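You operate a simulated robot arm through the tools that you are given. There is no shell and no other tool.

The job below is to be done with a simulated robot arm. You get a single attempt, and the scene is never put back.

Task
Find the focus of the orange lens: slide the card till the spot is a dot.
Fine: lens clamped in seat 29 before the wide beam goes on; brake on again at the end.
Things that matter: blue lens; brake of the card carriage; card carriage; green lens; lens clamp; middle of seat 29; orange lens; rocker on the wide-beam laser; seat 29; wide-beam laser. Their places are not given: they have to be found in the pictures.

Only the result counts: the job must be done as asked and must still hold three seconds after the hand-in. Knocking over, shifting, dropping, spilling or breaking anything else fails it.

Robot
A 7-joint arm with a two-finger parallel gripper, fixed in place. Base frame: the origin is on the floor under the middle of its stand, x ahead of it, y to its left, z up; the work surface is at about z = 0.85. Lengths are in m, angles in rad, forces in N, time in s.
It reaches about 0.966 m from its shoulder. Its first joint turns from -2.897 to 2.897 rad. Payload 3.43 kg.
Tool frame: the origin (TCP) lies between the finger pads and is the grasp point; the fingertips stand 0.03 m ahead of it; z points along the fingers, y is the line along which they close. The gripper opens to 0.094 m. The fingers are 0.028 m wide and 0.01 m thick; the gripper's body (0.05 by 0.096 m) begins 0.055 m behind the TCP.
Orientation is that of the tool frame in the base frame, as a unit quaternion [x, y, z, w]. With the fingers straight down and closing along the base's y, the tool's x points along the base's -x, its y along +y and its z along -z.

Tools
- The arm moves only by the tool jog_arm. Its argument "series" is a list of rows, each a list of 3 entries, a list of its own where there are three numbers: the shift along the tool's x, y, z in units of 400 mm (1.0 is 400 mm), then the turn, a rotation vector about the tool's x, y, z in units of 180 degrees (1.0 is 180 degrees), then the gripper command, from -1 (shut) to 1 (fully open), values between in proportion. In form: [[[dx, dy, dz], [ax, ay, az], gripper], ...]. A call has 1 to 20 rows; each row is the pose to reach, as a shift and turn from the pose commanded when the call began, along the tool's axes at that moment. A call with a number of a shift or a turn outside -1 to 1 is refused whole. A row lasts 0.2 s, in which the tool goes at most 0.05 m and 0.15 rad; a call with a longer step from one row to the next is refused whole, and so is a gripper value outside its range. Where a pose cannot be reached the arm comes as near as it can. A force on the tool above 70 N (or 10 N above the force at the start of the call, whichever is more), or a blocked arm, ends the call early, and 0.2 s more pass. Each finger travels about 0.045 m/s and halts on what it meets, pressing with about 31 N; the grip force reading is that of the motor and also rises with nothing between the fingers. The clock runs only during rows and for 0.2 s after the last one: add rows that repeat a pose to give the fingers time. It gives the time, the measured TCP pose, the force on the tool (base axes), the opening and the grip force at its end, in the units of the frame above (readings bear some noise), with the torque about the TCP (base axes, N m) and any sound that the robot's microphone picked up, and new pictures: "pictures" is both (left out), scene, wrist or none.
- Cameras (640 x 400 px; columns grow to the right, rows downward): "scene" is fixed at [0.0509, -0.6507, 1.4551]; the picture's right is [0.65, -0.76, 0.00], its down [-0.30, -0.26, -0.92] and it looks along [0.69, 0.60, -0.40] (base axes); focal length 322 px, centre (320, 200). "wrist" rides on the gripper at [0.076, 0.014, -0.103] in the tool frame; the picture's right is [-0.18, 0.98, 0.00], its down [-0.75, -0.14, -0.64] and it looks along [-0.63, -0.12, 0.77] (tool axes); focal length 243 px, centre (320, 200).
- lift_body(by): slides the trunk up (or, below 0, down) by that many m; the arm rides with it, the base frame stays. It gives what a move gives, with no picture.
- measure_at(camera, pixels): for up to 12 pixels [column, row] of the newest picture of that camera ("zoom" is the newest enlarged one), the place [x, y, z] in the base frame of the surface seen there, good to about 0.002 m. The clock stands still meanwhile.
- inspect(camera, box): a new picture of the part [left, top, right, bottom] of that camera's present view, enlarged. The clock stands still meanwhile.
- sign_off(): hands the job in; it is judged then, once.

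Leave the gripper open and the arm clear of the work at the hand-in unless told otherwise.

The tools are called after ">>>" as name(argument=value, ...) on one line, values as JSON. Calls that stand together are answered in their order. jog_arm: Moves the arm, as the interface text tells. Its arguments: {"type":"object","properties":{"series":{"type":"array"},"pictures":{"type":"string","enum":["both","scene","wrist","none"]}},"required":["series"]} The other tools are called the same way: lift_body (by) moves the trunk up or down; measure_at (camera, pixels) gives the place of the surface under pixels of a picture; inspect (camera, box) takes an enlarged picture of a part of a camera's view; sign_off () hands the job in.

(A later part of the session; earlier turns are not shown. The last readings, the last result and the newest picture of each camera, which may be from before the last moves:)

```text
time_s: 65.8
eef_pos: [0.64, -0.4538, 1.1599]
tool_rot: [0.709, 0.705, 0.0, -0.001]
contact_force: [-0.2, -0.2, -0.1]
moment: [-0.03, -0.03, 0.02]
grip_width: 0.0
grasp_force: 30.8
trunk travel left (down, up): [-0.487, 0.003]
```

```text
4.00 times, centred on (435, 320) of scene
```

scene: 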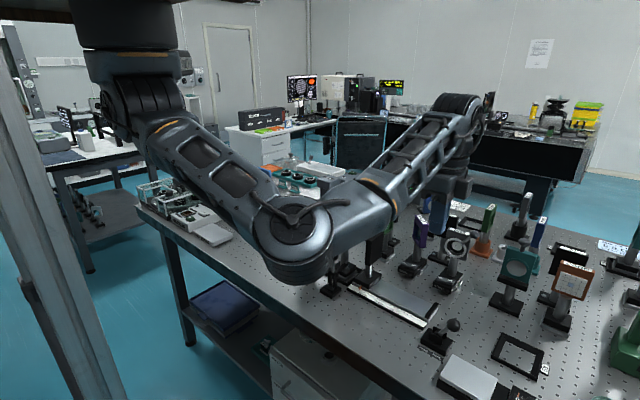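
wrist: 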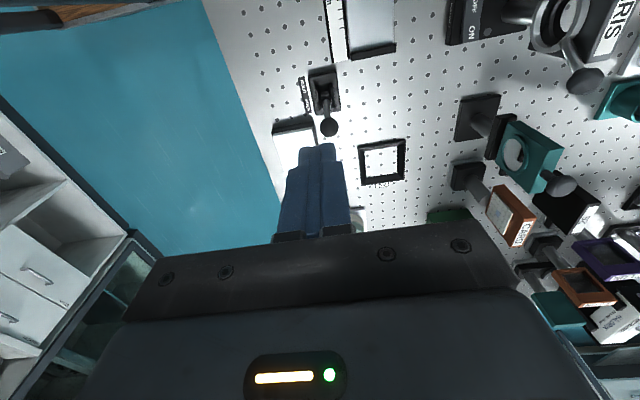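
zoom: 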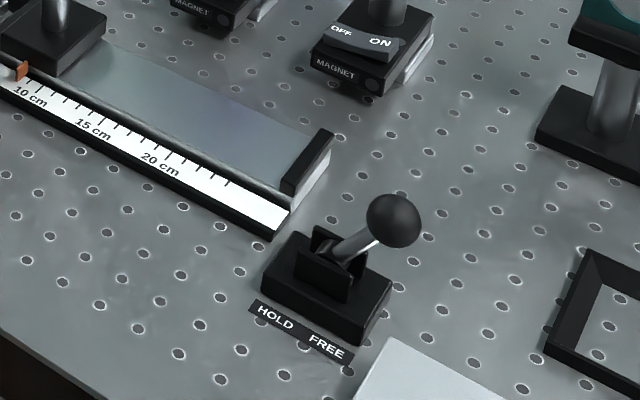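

The brake stays at FREE. I'll travel above the lens with the fingers open to view the card face and the laser spot.

>>> jog_arm(series=[[[0.1, 0.03, 0], [0, 0, 0], -0.5], [[0.21, 0.06, 0], [0, 0, 0], 0], [[0.32, 0.09, 0], [0, 0, 0], 0.5], [[0.43, 0.12, 0], [0, 0, 0], 0.8], [[0.54, 0.15, 0], [0, 0, 0], 0.8], [[0.64, 0.175, 0], [0, 0, 0], 0.8], [[0.735, 0.175, 0], [0, 0, 0], 0.8], [[0.735, 0.175, 0], [0, 0, 0], 0.8]], pictures="both")

>>> inspect(camera="wrist", box=[240, 40, 420, 200])

```text
time_s: 67.6
eef_pos: [0.7114, -0.1612, 1.1586]
tool_rot: [0.708, 0.706, -0.001, -0.001]
contact_force: [0.2, 0.0, 0.6]
moment: [0.04, 0.03, -0.02]
grip_width: 0.0845
grasp_force: 0.0
trunk travel left (down, up): [-0.487, 0.003]
```

scene: 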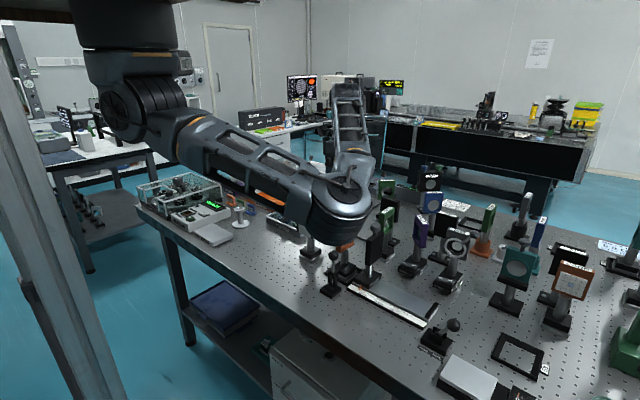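
wrist: 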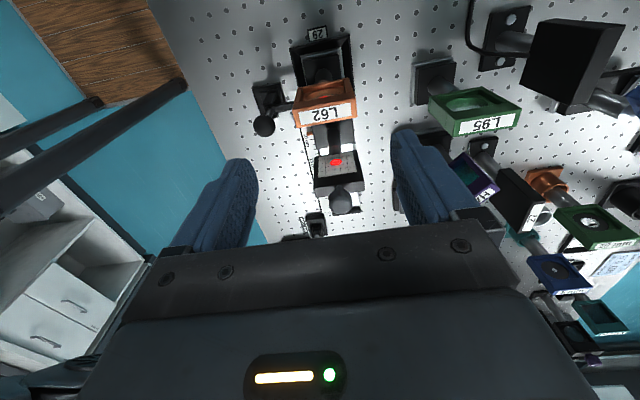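

```text
2.50 times, centred on (330, 120) of wrist
```

zoom: 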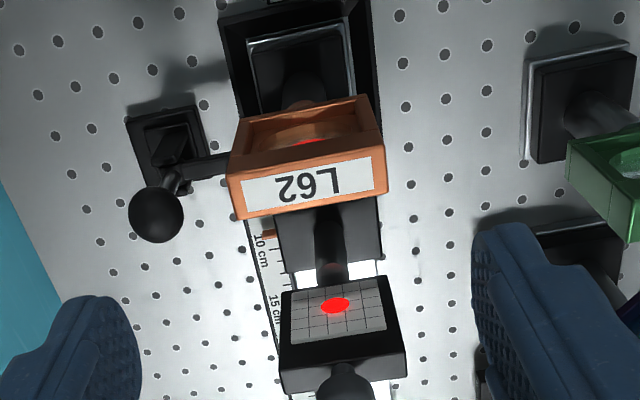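

The red spot is visible on the card at wrist (336,163), clearly a wide blob. I'll zoom in and measure its size and the card's position.

>>> inspect(camera="wrist", box=[300, 140, 376, 200])

```text
6.67 times, centred on (338, 170) of wrist
```

zoom: 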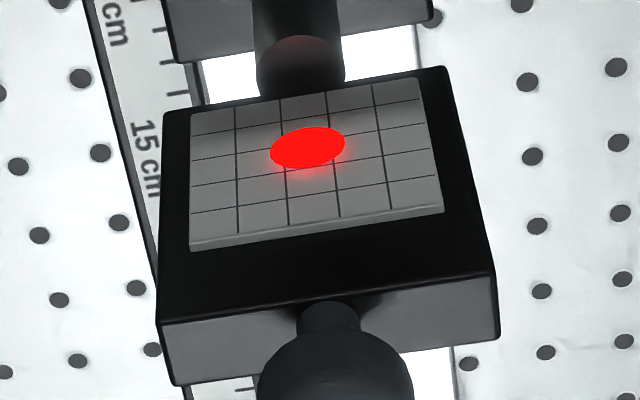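

>>> measure_at(camera="zoom", pixels=[[272, 150], [344, 143], [308, 149], [308, 128], [310, 167], [193, 118], [418, 85], [195, 245], [440, 205], [335, 350], [165, 330], [495, 285]])

```text
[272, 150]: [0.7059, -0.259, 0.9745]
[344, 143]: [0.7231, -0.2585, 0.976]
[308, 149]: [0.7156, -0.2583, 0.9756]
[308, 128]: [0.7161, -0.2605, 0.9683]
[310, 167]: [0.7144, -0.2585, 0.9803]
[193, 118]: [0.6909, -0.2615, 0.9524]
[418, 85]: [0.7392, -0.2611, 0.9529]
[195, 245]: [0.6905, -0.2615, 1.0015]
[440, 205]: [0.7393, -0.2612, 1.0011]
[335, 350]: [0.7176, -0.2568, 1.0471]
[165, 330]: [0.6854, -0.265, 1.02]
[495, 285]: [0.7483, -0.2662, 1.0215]
```

The card face is at y≈-0.2605 and the spot is about 17 mm wide, so it's far from focus. Now I'll measure the knob on top of the card, which I will use to slide the carriage.

>>> inspect(camera="wrist", box=[300, 170, 380, 225])

>>> inspect(camera="scene", box=[345, 210, 415, 300])

```text
7.27 times, centred on (340, 198) of wrist
```

zoom: 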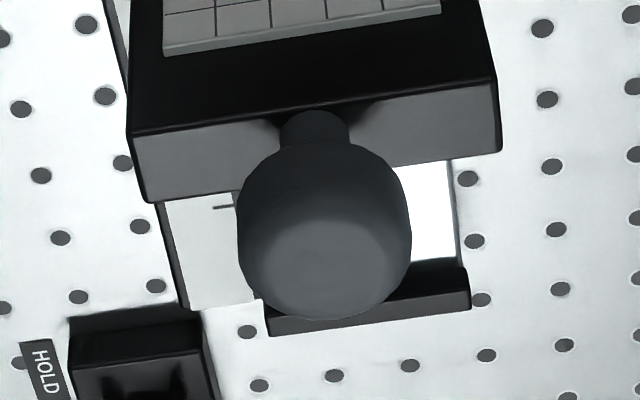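

```text
4.44 times, centred on (380, 255) of scene
```

zoom: 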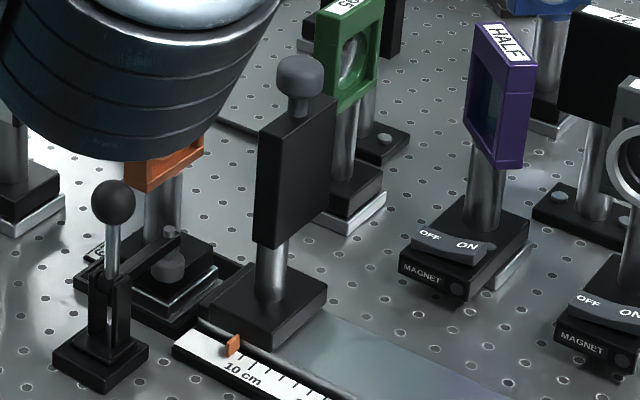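

>>> measure_at(camera="zoom", pixels=[[300, 75], [282, 80], [318, 80], [300, 60], [298, 100], [270, 120], [320, 105], [232, 345], [300, 140], [262, 130]])

>>> measure_at(camera="wrist", pixels=[[340, 206], [330, 200], [351, 200], [338, 192], [339, 184], [336, 212], [310, 192], [366, 186]])

```text
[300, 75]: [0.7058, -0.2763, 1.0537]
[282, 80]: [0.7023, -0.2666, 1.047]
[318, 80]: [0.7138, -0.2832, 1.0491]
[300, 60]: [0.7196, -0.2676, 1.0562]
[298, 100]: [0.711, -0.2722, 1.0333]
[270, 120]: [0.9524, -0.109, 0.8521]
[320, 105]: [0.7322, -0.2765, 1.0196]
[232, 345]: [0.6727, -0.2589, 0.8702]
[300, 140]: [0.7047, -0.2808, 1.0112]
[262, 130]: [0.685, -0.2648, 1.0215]
```

```text
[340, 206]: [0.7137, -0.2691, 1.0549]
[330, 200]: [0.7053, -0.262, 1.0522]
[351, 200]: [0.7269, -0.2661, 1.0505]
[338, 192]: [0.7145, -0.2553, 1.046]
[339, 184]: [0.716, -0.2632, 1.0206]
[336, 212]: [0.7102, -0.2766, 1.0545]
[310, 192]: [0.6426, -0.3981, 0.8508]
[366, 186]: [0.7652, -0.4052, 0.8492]
```

The knob centre is about (0.7165,-0.270,1.044), with its top at 1.056, and the card top is at 1.021. The TCP must therefore stay at z≥1.053 so the tips clear the card. I'll check the neighbours (HALF, IRIS) along the slide path before moving in.

>>> measure_at(camera="scene", pixels=[[412, 222], [420, 240], [424, 215], [445, 247], [455, 235], [408, 265], [440, 275], [462, 238]])

>>> jog_arm(series=[[[-0.1, 0.005, 0.03], [0, 0, 0], 0.3], [[-0.2, 0.01, 0.06], [0, 0, 0], 0.2], [[-0.272, 0.0128, 0.1], [0, 0, 0], 0.2], [[-0.272, 0.0128, 0.12], [0, 0, 0], 0.2], [[-0.272, 0.0128, 0.12], [0, 0, 0], 0.2]], pictures="both")

```text
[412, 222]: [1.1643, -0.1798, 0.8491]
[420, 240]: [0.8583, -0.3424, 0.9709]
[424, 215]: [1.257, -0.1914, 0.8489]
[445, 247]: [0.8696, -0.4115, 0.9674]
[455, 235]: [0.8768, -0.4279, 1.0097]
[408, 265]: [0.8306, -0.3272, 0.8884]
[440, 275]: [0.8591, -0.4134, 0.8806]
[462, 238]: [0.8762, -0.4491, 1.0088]
```

```text
time_s: 68.8
eef_pos: [0.7185, -0.2689, 1.1112]
tool_rot: [0.709, 0.706, -0.001, -0.001]
contact_force: [-0.2, 0.4, 0.0]
moment: [-0.01, 0.03, -0.06]
grip_width: 0.0566
grasp_force: 0.0
trunk travel left (down, up): [-0.487, 0.003]
```

scene: 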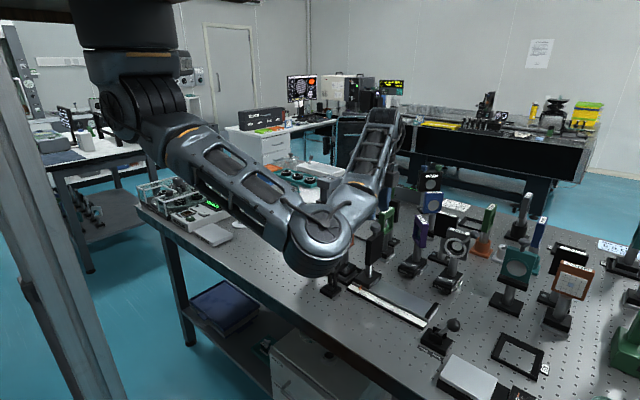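
wrist: 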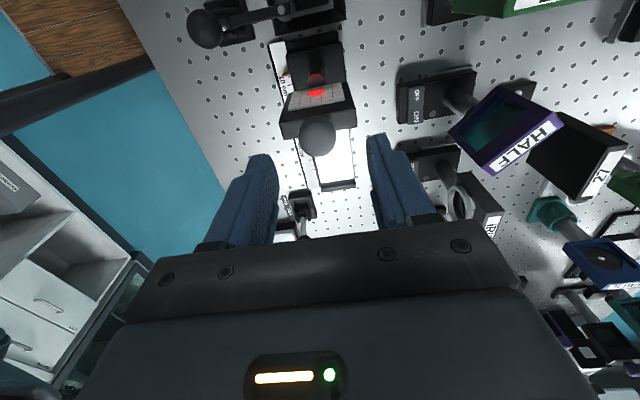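

The neighbours are at x≥0.83, so the path is clear. The knob is at wrist (317,137) between the fingers. I'll measure it once more and then lower around it.

>>> measure_at(camera="wrist", pixels=[[317, 137], [302, 137], [333, 135], [317, 122], [316, 150], [283, 128], [353, 118]])

>>> measure_at(camera="scene", pixels=[[310, 272], [325, 268], [340, 250], [300, 265], [330, 240]])

```text
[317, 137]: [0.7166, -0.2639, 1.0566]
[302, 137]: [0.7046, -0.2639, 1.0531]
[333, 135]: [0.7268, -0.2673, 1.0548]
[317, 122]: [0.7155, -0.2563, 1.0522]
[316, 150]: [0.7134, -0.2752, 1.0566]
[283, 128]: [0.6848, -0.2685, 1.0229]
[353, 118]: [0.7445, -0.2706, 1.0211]
```

```text
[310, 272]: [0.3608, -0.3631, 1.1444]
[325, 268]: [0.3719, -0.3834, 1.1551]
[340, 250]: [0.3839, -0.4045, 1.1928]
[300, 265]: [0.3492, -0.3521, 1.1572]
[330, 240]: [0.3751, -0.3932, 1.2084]
```

The knob centre is at (0.716,-0.269). I'll lower to TCP z≈1.056, so the tips are 4–5 mm above the card's top edge, and grip the knob.

>>> jog_arm(series=[[[0, -0.005, 0.05], [0, 0, 0], 0.2], [[0, -0.005, 0.1], [0, 0, 0], 0.2], [[0, -0.005, 0.138], [0, 0, 0], 0.2], [[0, -0.005, 0.138], [0, 0, 0], 0.2], [[0, -0.005, 0.138], [0, 0, 0], -1], [[0, -0.005, 0.138], [0, 0, 0], -1], [[0, -0.005, 0.138], [0, 0, 0], -1], [[0, -0.005, 0.138], [0, 0, 0], -1]], pictures="both")

>>> inspect(camera="wrist", box=[250, 60, 390, 180])

```text
time_s: 70.6
eef_pos: [0.7146, -0.2697, 1.0573]
tool_rot: [0.708, 0.706, 0.0, -0.001]
contact_force: [-8.6, 0.5, -3.5]
moment: [-0.05, 0.18, 0.0]
grip_width: 0.0275
grasp_force: 44.5
trunk travel left (down, up): [-0.487, 0.003]
```

scene: 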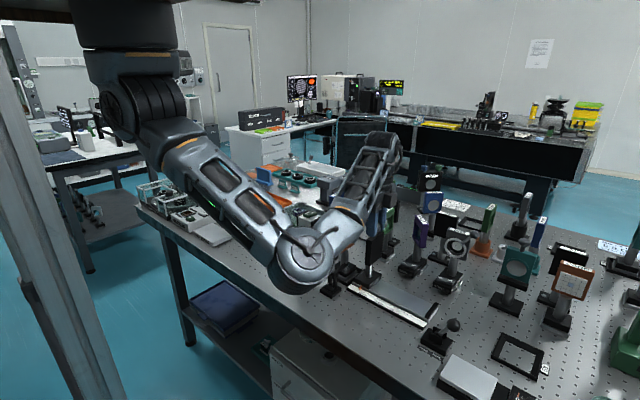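
wrist: 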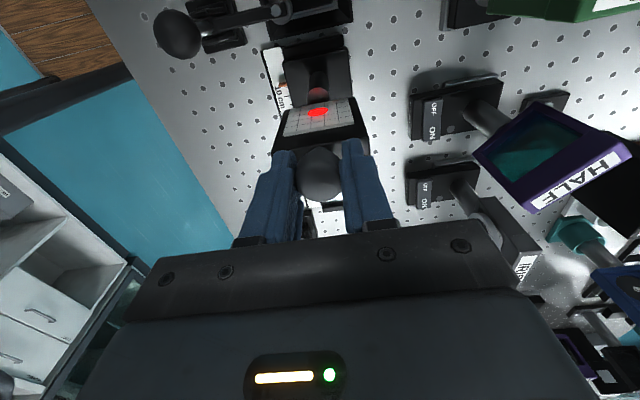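

```text
3.33 times, centred on (320, 120) of wrist
```

zoom: 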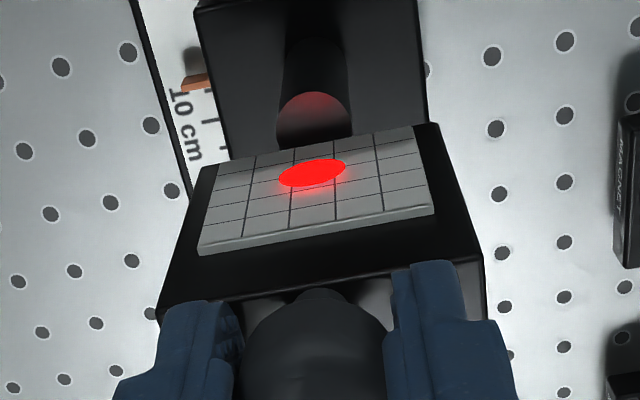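

The knob is held. I'll ease the 8.6 N side load by shifting -1.5 mm in x, and slide the carriage 30 mm towards -y to see how the spot changes.

>>> jog_arm(series=[[[0, -0.004, 0], [0, 0, 0], -1], [[-0.019, -0.004, 0], [0, 0, 0], -1], [[-0.038, -0.004, 0], [0, 0, 0], -1], [[-0.057, -0.004, 0], [0, 0, 0], -1], [[-0.075, -0.004, 0], [0, 0, 0], -1], [[-0.075, -0.004, 0], [0, 0, 0], -1]], pictures="both")

>>> inspect(camera="wrist", box=[250, 60, 390, 180])

```text
time_s: 72.0
eef_pos: [0.7146, -0.2997, 1.0581]
tool_rot: [0.708, 0.706, 0.001, 0.001]
contact_force: [32.6, -1.5, 16.9]
moment: [0.49, -0.49, 0.1]
grip_width: 0.0275
grasp_force: 45.6
trunk travel left (down, up): [-0.487, 0.003]
```

scene: 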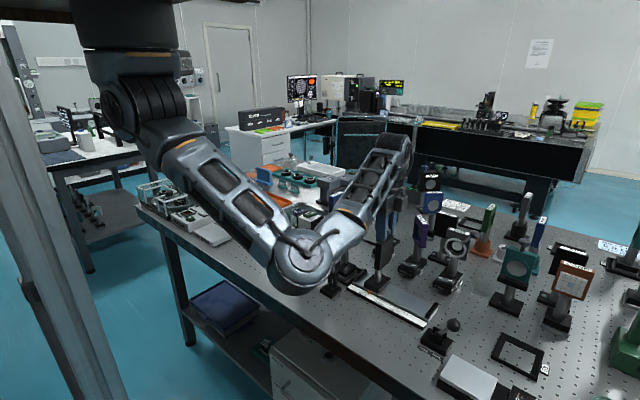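
wrist: 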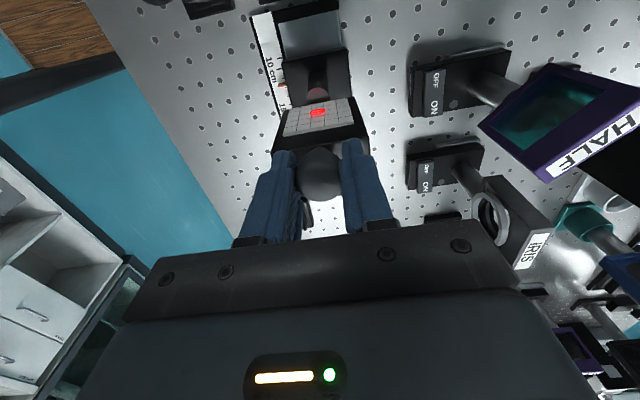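

```text
3.33 times, centred on (320, 120) of wrist
```

zoom: 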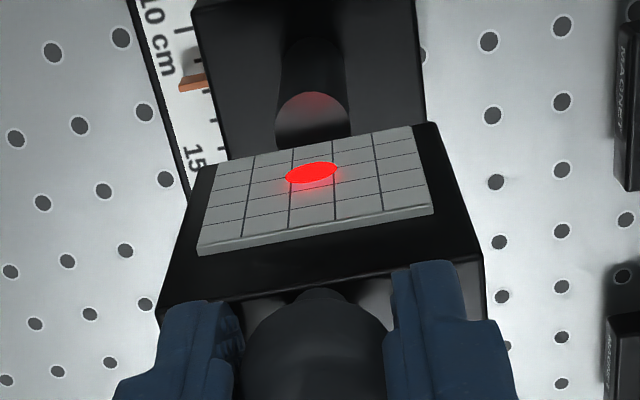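

The carriage follows the hand and the spot shrank from about 68 to 53 px in the zoom, so the focus is further towards -y. The side load is now +33 N, so I'll correct x by +1.2 mm and z slightly up, then slide another 40 mm.

>>> jog_arm(series=[[[0, 0.003, -0.0012], [0, 0, 0], -1], [[-0.02, 0.003, -0.0012], [0, 0, 0], -1], [[-0.04, 0.003, -0.0012], [0, 0, 0], -1], [[-0.06, 0.003, -0.0012], [0, 0, 0], -1], [[-0.08, 0.003, -0.0012], [0, 0, 0], -1], [[-0.1, 0.003, -0.0012], [0, 0, 0], -1], [[-0.1, 0.003, -0.0012], [0, 0, 0], -1]], pictures="both")

>>> inspect(camera="wrist", box=[280, 80, 360, 150])

```text
time_s: 73.6
eef_pos: [0.7149, -0.3384, 1.0566]
tool_rot: [0.709, 0.705, -0.001, -0.002]
contact_force: [10.6, 0.1, -2.4]
moment: [-0.53, -0.22, 0.02]
grip_width: 0.0275
grasp_force: 45.0
trunk travel left (down, up): [-0.487, 0.003]
```

scene: 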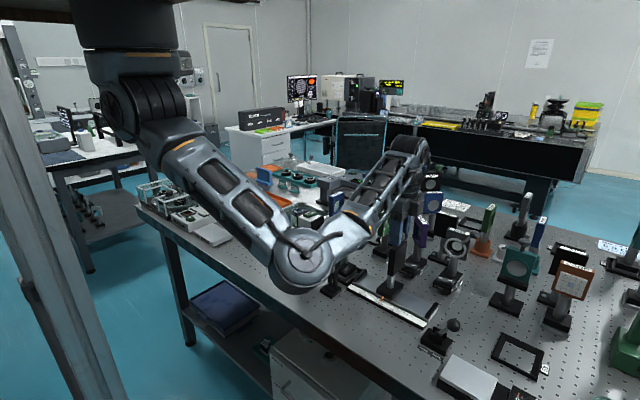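
wrist: 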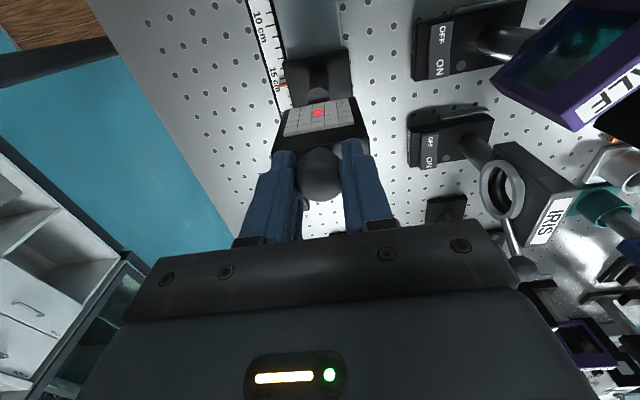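

```text
5.71 times, centred on (320, 115) of wrist
```

zoom: 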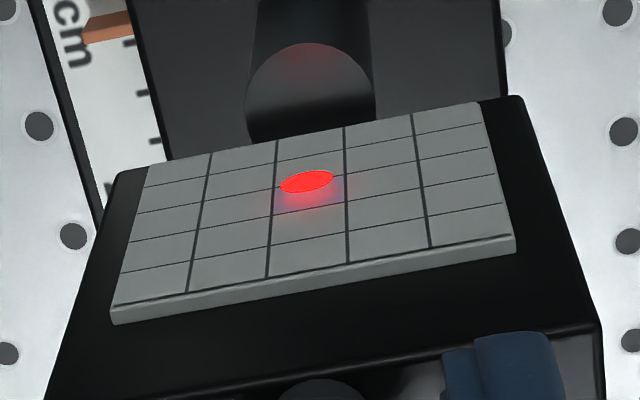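

The spot is now about 8 mm wide and shrinks linearly by about 0.12 mm per mm. Extrapolating, the focus lies about 65 mm further (card face near y≈-0.394). I'll slide 45 mm more, then look again.

>>> jog_arm(series=[[[-0.018, 0.001, 0], [0, 0, 0], -1], [[-0.036, 0.001, 0], [0, 0, 0], -1], [[-0.054, 0.001, 0], [0, 0, 0], -1], [[-0.072, 0.001, 0], [0, 0, 0], -1], [[-0.09, 0.001, 0], [0, 0, 0], -1], [[-0.1125, 0.001, 0], [0, 0, 0], -1], [[-0.1125, 0.001, 0], [0, 0, 0], -1]], pictures="both")

>>> inspect(camera="wrist", box=[280, 80, 360, 150])

```text
time_s: 75.2
eef_pos: [0.7147, -0.3843, 1.0568]
tool_rot: [0.708, 0.706, 0.0, -0.001]
contact_force: [0.7, -1.0, 1.7]
moment: [0.25, -0.07, 0.01]
grip_width: 0.0276
grasp_force: 44.8
trunk travel left (down, up): [-0.487, 0.003]
```

scene: 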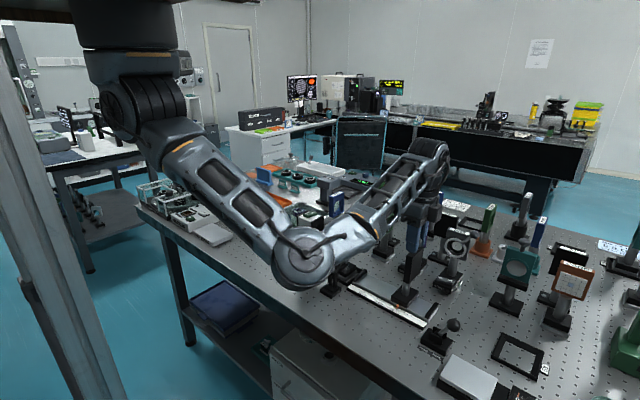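
wrist: 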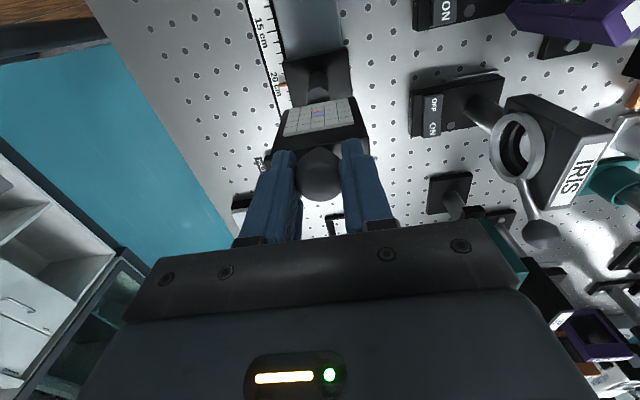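

```text
5.71 times, centred on (320, 115) of wrist
```

zoom: 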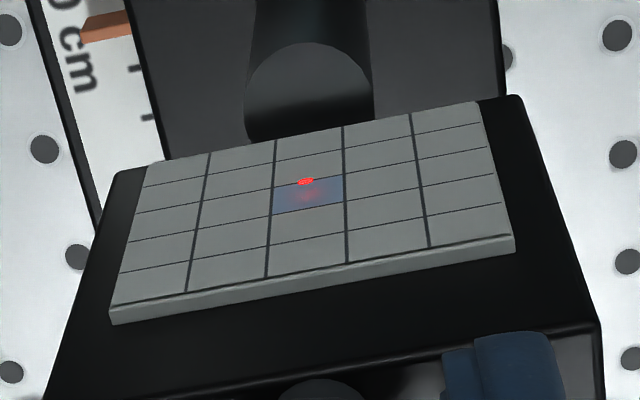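

The spot is now a small streak about 16 px wide. I'll zoom in further on it to measure it precisely.

>>> inspect(camera="wrist", box=[306, 104, 330, 120])

>>> inspect(camera="wrist", box=[260, 60, 360, 130])

```text
16.00 times, centred on (318, 112) of wrist
```

zoom: 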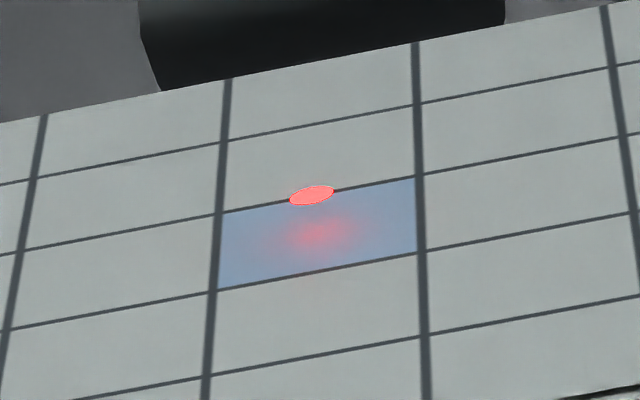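

```text
5.71 times, centred on (310, 95) of wrist
```

zoom: 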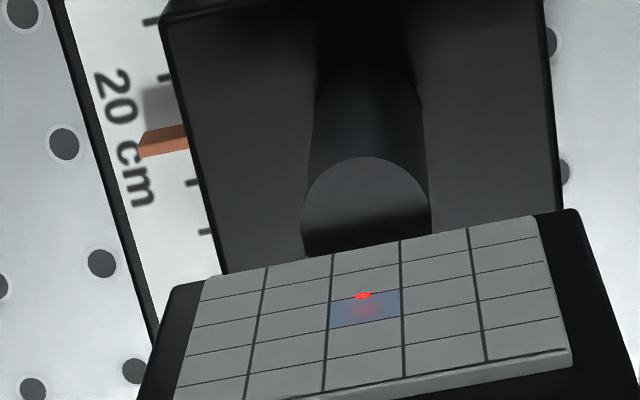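

At 16× the spot is 45 px against a 195 px (9.8 mm) cell, so about 2.3 mm wide. The slope predicts focus about 18 mm further. I'll slide 12 mm and measure again.

>>> jog_arm(series=[[[-0.01, 0, 0], [0, 0, 0], -1], [[-0.02, 0, 0], [0, 0, 0], -1], [[-0.03, 0, 0], [0, 0, 0], -1], [[-0.03, 0, 0], [0, 0, 0], -1]], pictures="wrist")

>>> inspect(camera="wrist", box=[306, 104, 330, 120])

```text
time_s: 76.2
eef_pos: [0.7151, -0.3962, 1.0577]
tool_rot: [0.708, 0.707, 0.0, 0.0]
contact_force: [5.6, 1.5, -0.3]
moment: [-0.33, -0.17, -0.02]
grip_width: 0.0273
grasp_force: 44.5
trunk travel left (down, up): [-0.487, 0.003]
```

wrist: 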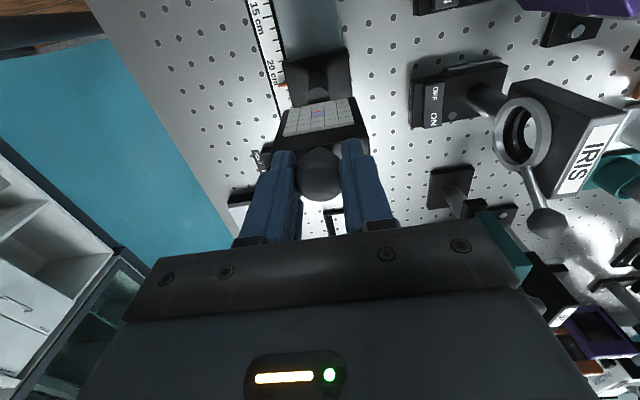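

```text
16.00 times, centred on (318, 112) of wrist
```

zoom: 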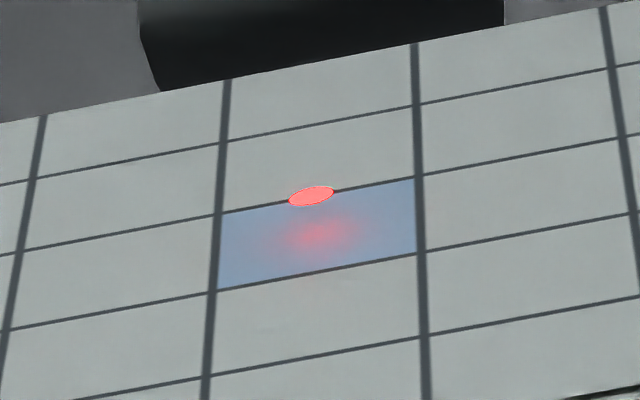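

The spot is 47 px here, practically the same as 12 mm earlier. Either I've passed the minimum or the dot has a smallest size. I'll take a finer zoom here, then go another 10 mm to see whether it grows.

>>> inspect(camera="wrist", box=[314, 108, 322, 113])

>>> jog_arm(series=[[[-0.0125, 0.0008, 0], [0, 0, 0], -1], [[-0.025, 0.0008, 0], [0, 0, 0], -1], [[-0.025, 0.0008, 0], [0, 0, 0], -1]], pictures="wrist")

>>> inspect(camera="wrist", box=[306, 104, 330, 120])

>>> inspect(camera="wrist", box=[314, 108, 322, 113])

```text
16.00 times, centred on (318, 110) of wrist
```

zoom: 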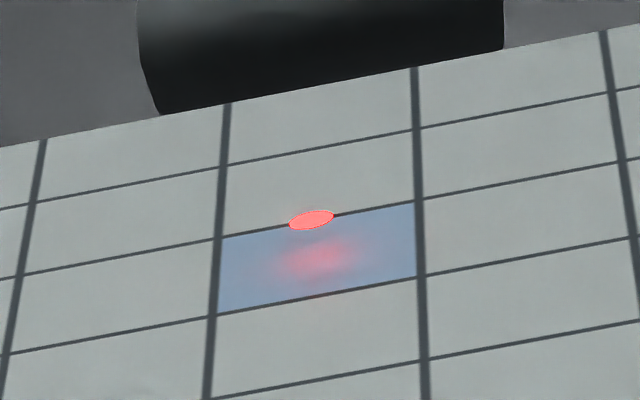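

```text
time_s: 77.0
eef_pos: [0.7141, -0.4074, 1.0578]
tool_rot: [0.708, 0.706, 0.0, -0.001]
contact_force: [1.0, 1.5, 2.8]
moment: [0.55, 0.15, 0.05]
grip_width: 0.0277
grasp_force: 45.2
trunk travel left (down, up): [-0.487, 0.003]
```

wrist: 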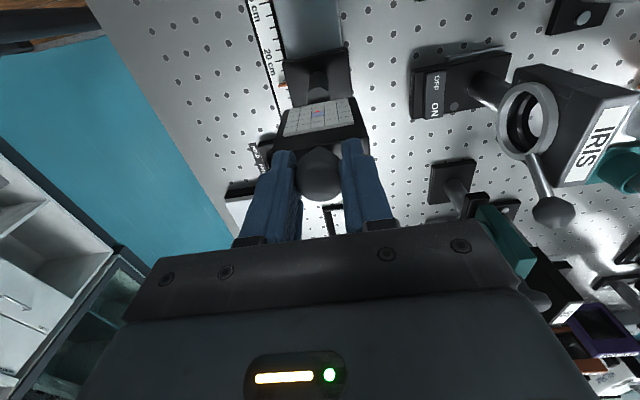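

```text
16.00 times, centred on (318, 112) of wrist
```

zoom: 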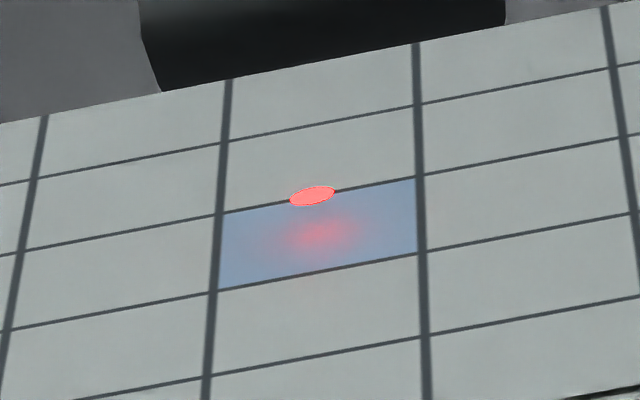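

```text
16.00 times, centred on (318, 110) of wrist
```

zoom: 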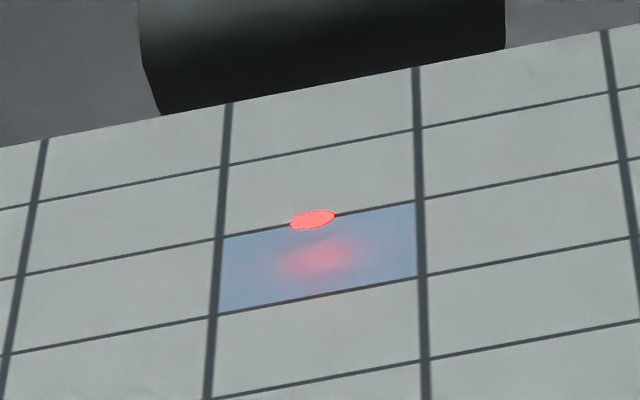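

The dot keeps its smallest size (about 45 px) here too, so it has a floor and I need the middle of that range. My line fit (328, 255 and 160 px at TCP y -0.2697, -0.2997 and -0.3384) goes to zero at TCP y≈-0.4037. I'll check how much rail is left, then refine with more readings.

>>> jog_arm(series=[[[0, 0, 0], [0, 0, 0], -1]], pictures="scene")

>>> inspect(camera="scene", box=[340, 240, 470, 345])

>>> inspect(camera="wrist", box=[240, 50, 320, 110])

```text
time_s: 77.4
eef_pos: [0.7149, -0.4068, 1.0578]
tool_rot: [0.708, 0.706, -0.001, 0.0]
contact_force: [0.8, -0.2, 4.3]
moment: [0.33, 0.0, -0.04]
grip_width: 0.0272
grasp_force: 44.6
trunk travel left (down, up): [-0.487, 0.003]
```

scene: 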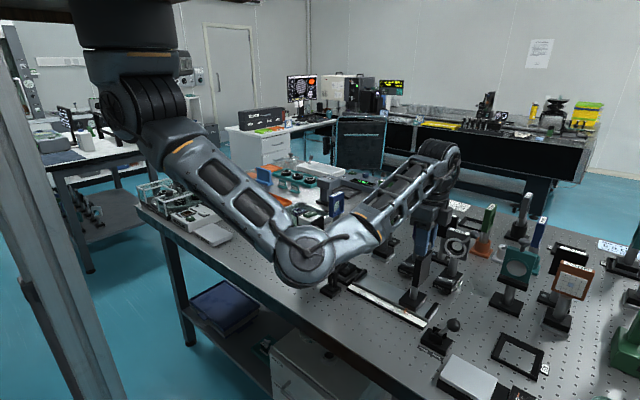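

```text
3.81 times, centred on (405, 292) of scene
```

zoom: 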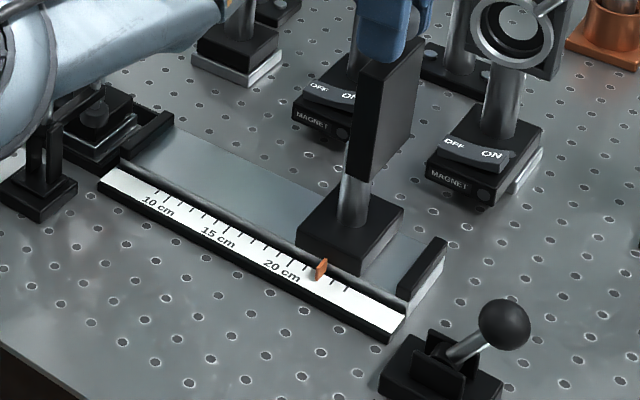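

```text
6.67 times, centred on (280, 80) of wrist
```

zoom: 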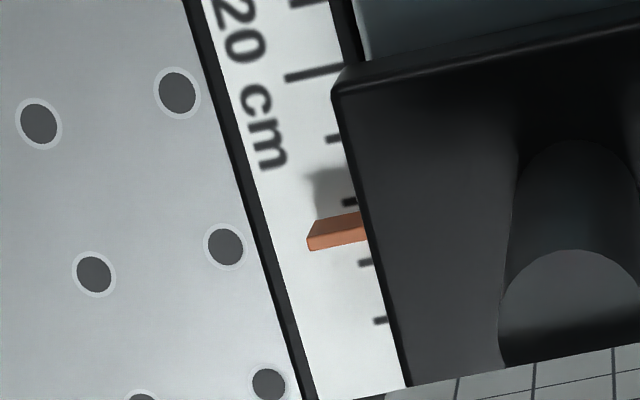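

The pointer reads about 22.4 cm here and about 2 cm of rail is left. I'll step back towards +y to take precise 16× readings on the near side, first +42 mm (TCP y≈-0.365).

>>> jog_arm(series=[[[0.02, 0, 0], [0, 0, 0], -1], [[0.04, 0, 0], [0, 0, 0], -1], [[0.06, 0, 0], [0, 0, 0], -1], [[0.08, 0, 0], [0, 0, 0], -1], [[0.105, 0, 0], [0, 0, 0], -1], [[0.105, 0, 0], [0, 0, 0], -1]], pictures="wrist")

>>> inspect(camera="wrist", box=[306, 104, 330, 120])

>>> inspect(camera="wrist", box=[270, 76, 294, 92])

```text
time_s: 78.8
eef_pos: [0.7148, -0.3639, 1.0577]
tool_rot: [0.707, 0.707, -0.001, -0.001]
contact_force: [7.2, 1.3, 4.6]
moment: [-0.49, -0.13, 0.04]
grip_width: 0.0277
grasp_force: 44.8
trunk travel left (down, up): [-0.487, 0.003]
```

wrist: 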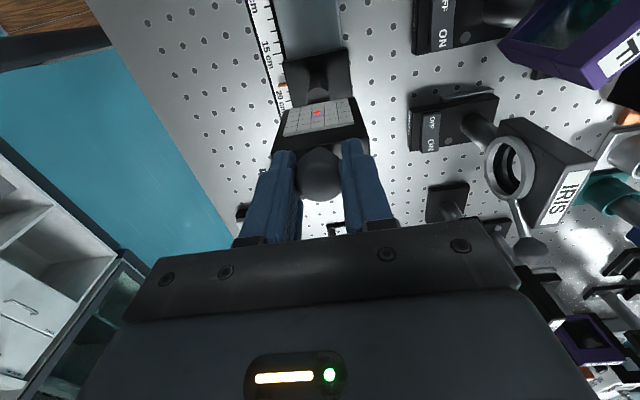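

```text
16.00 times, centred on (318, 112) of wrist
```

zoom: 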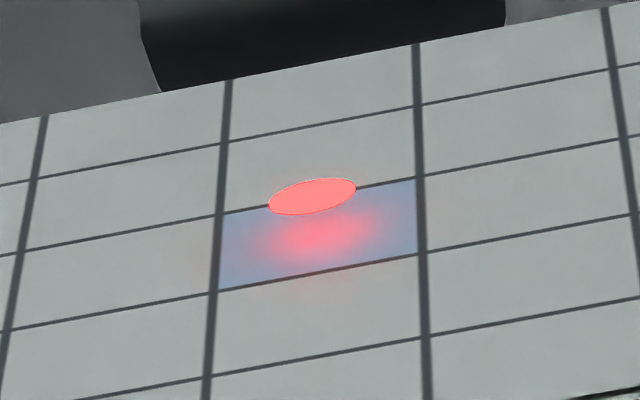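

```text
16.00 times, centred on (282, 84) of wrist
```

zoom: 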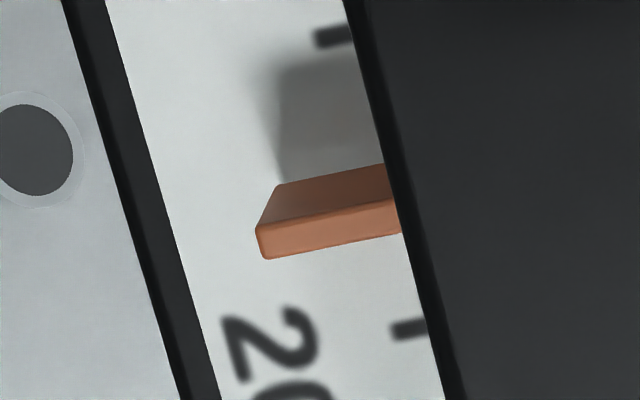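

At TCP y≈-0.3645 the ellipse is 88 px wide (268–356). I'll take two more precise 16× readings, 20 mm and 40 mm nearer to the lens.

>>> jog_arm(series=[[[0.0125, 0, 0], [0, 0, 0], -1], [[0.025, 0, 0], [0, 0, 0], -1], [[0.0375, 0, 0], [0, 0, 0], -1], [[0.05, 0, 0], [0, 0, 0], -1], [[0.05, 0, 0], [0, 0, 0], -1]], pictures="wrist")

>>> inspect(camera="wrist", box=[306, 104, 330, 120])

>>> inspect(camera="wrist", box=[270, 76, 294, 92])

>>> jog_arm(series=[[[0.0125, 0, 0], [0, 0, 0], -1], [[0.025, 0, 0], [0, 0, 0], -1], [[0.0375, 0, 0], [0, 0, 0], -1], [[0.05, 0, 0], [0, 0, 0], -1], [[0.05, 0, 0], [0, 0, 0], -1]], pictures="wrist")

>>> inspect(camera="wrist", box=[306, 104, 330, 120])

>>> inspect(camera="wrist", box=[270, 76, 294, 92])

```text
time_s: 80.0
eef_pos: [0.7151, -0.3443, 1.0583]
tool_rot: [0.709, 0.706, 0.0, 0.0]
contact_force: [11.0, -0.5, 11.6]
moment: [0.48, -0.14, -0.05]
grip_width: 0.0275
grasp_force: 45.1
trunk travel left (down, up): [-0.487, 0.003]
```

wrist: 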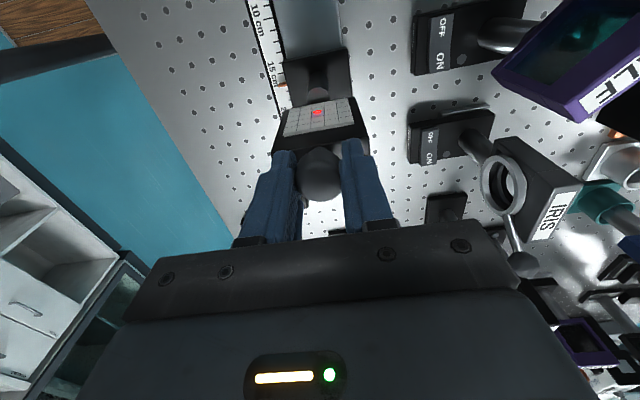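

```text
16.00 times, centred on (318, 112) of wrist
```

zoom: 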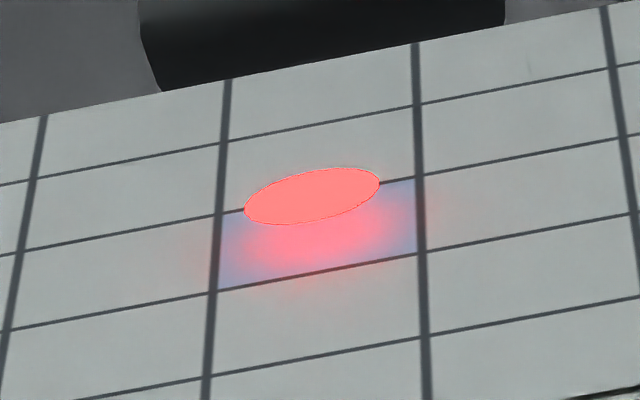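

```text
16.00 times, centred on (282, 84) of wrist
```

zoom: 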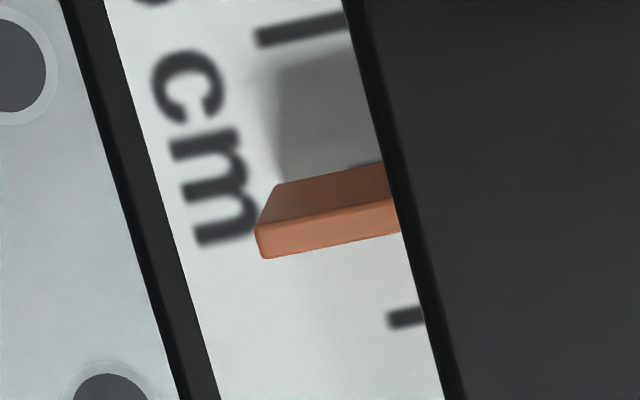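

```text
time_s: 81.2
eef_pos: [0.714, -0.3235, 1.0577]
tool_rot: [0.709, 0.706, -0.001, -0.001]
contact_force: [9.3, -1.0, 11.7]
moment: [-0.15, -0.08, -0.06]
grip_width: 0.0277
grasp_force: 45.1
trunk travel left (down, up): [-0.487, 0.003]
```

wrist: 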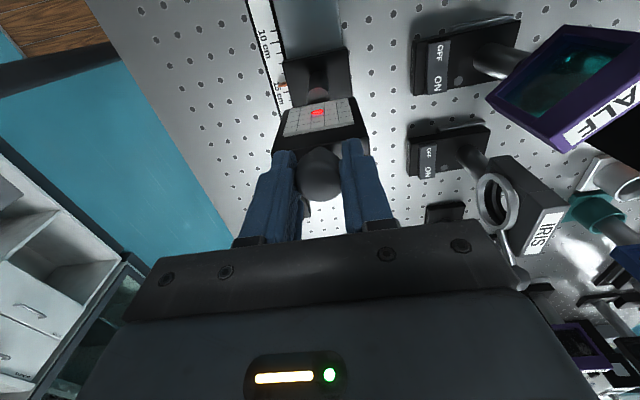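

```text
16.00 times, centred on (318, 112) of wrist
```

zoom: 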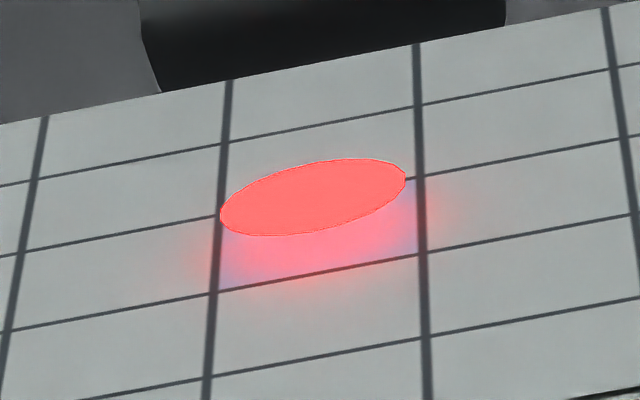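

```text
16.00 times, centred on (282, 84) of wrist
```

zoom: 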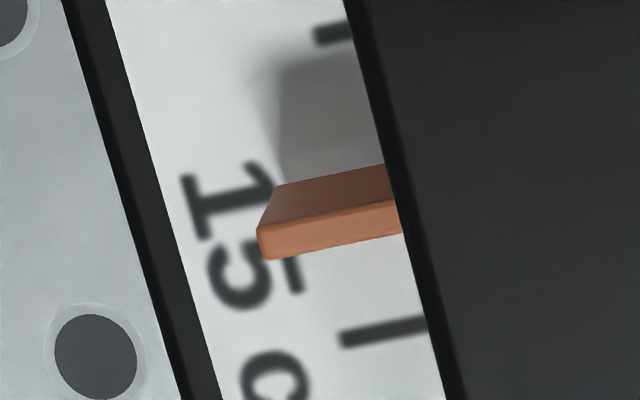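

The three clean readings are 88, 138 and 188 px at 20 mm spacing, exactly 2.5 px/mm. The spot would reach zero 35.2 mm beyond the 88 px position, which is 75.2 mm from here. I'll slide there in small steps.

>>> jog_arm(series=[[[-0.02, 0.0008, -0.0006], [0, 0, 0], -1], [[-0.04, 0.0008, -0.0006], [0, 0, 0], -1], [[-0.06, 0.0008, -0.0006], [0, 0, 0], -1], [[-0.08, 0.0008, -0.0006], [0, 0, 0], -1], [[-0.1, 0.0008, -0.0006], [0, 0, 0], -1], [[-0.12, 0.0008, -0.0006], [0, 0, 0], -1], [[-0.14, 0.0008, -0.0006], [0, 0, 0], -1], [[-0.16, 0.0008, -0.0006], [0, 0, 0], -1], [[-0.175, 0.0008, -0.0006], [0, 0, 0], -1], [[-0.188, 0.0008, -0.0006], [0, 0, 0], -1], [[-0.188, 0.0008, -0.0006], [0, 0, 0], -1]], pictures="both")

>>> inspect(camera="wrist", box=[306, 104, 330, 120])

>>> inspect(camera="wrist", box=[270, 76, 294, 92])

```text
time_s: 83.6
eef_pos: [0.7153, -0.3993, 1.0572]
tool_rot: [0.708, 0.706, 0.0, -0.001]
contact_force: [-11.6, -1.6, 4.0]
moment: [-0.6, 0.14, -0.05]
grip_width: 0.0274
grasp_force: 45.2
trunk travel left (down, up): [-0.487, 0.003]
```

scene: 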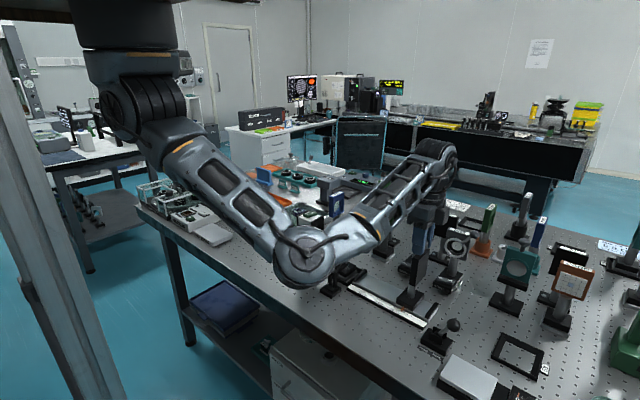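
wrist: 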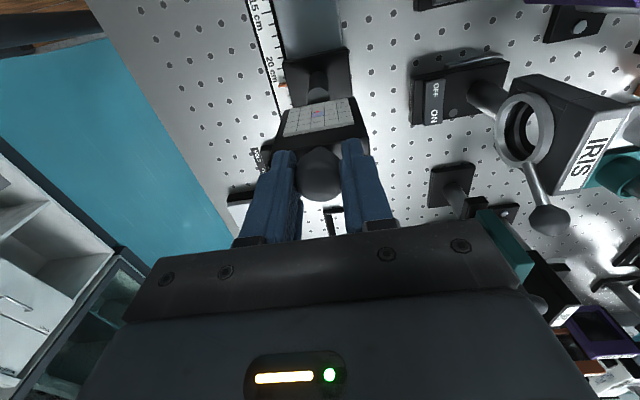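

```text
16.00 times, centred on (318, 112) of wrist
```

zoom: 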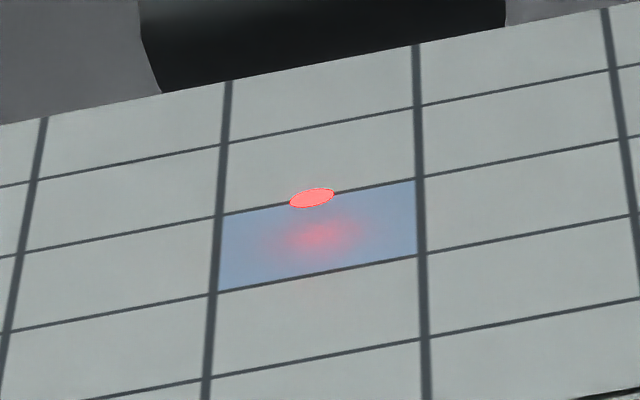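

```text
16.00 times, centred on (282, 84) of wrist
```

zoom: 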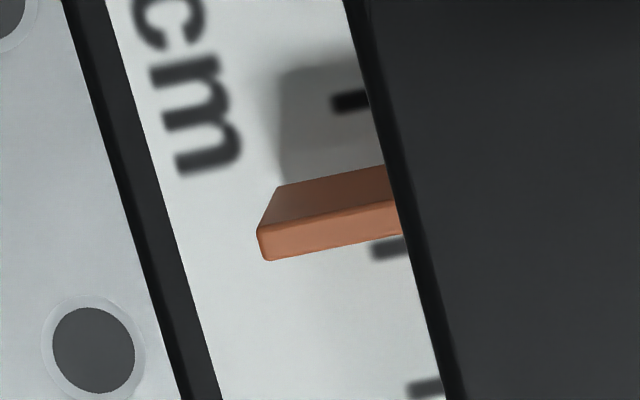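

The ticks show the pointer at about 21.7 cm, where the fit predicted, and the spot is at its smallest dot. I'll open the fingers, rise straight up, and confirm the card stayed.

>>> jog_arm(series=[[[0, 0, 0], [0, 0, 0], -0.3], [[0, 0, 0], [0, 0, 0], 0.0], [[0, 0, 0], [0, 0, 0], 0.1], [[0, 0, -0.03], [0, 0, 0], 0.1], [[0, 0, -0.08], [0, 0, 0], 0.1], [[0, 0, -0.16], [0, 0, 0], 0.1], [[0.05, 0, -0.25], [0, 0, 0], 0.1], [[0.05, 0, -0.25], [0, 0, 0], 0.1]], pictures="both")

>>> inspect(camera="wrist", box=[270, 60, 370, 140])

>>> inspect(camera="scene", box=[370, 250, 450, 330])

```text
time_s: 85.4
eef_pos: [0.7156, -0.3792, 1.1554]
tool_rot: [0.708, 0.707, 0.0, -0.001]
contact_force: [0.0, 0.5, -1.4]
moment: [-0.01, -0.01, -0.02]
grip_width: 0.0517
grasp_force: 0.1
trunk travel left (down, up): [-0.487, 0.003]
```

scene: 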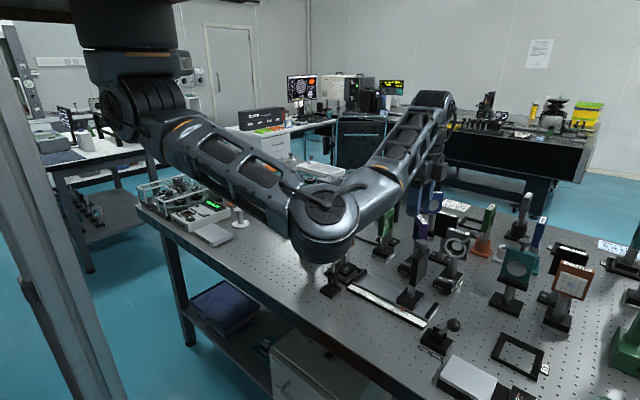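
wrist: 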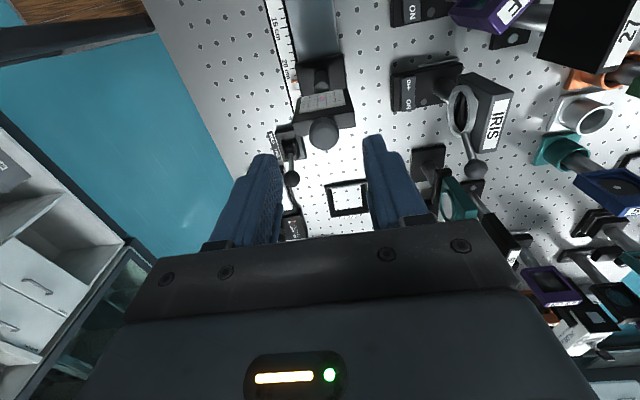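

```text
5.00 times, centred on (320, 100) of wrist
```

zoom: 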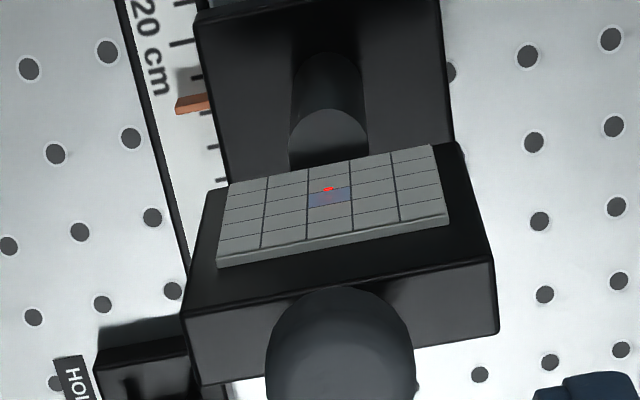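

```text
5.00 times, centred on (410, 290) of scene
```

zoom: 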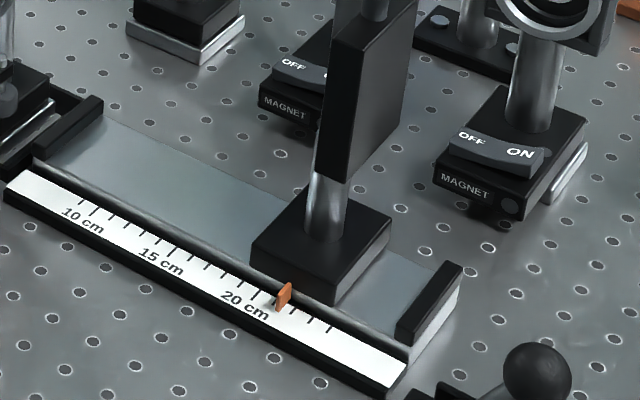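

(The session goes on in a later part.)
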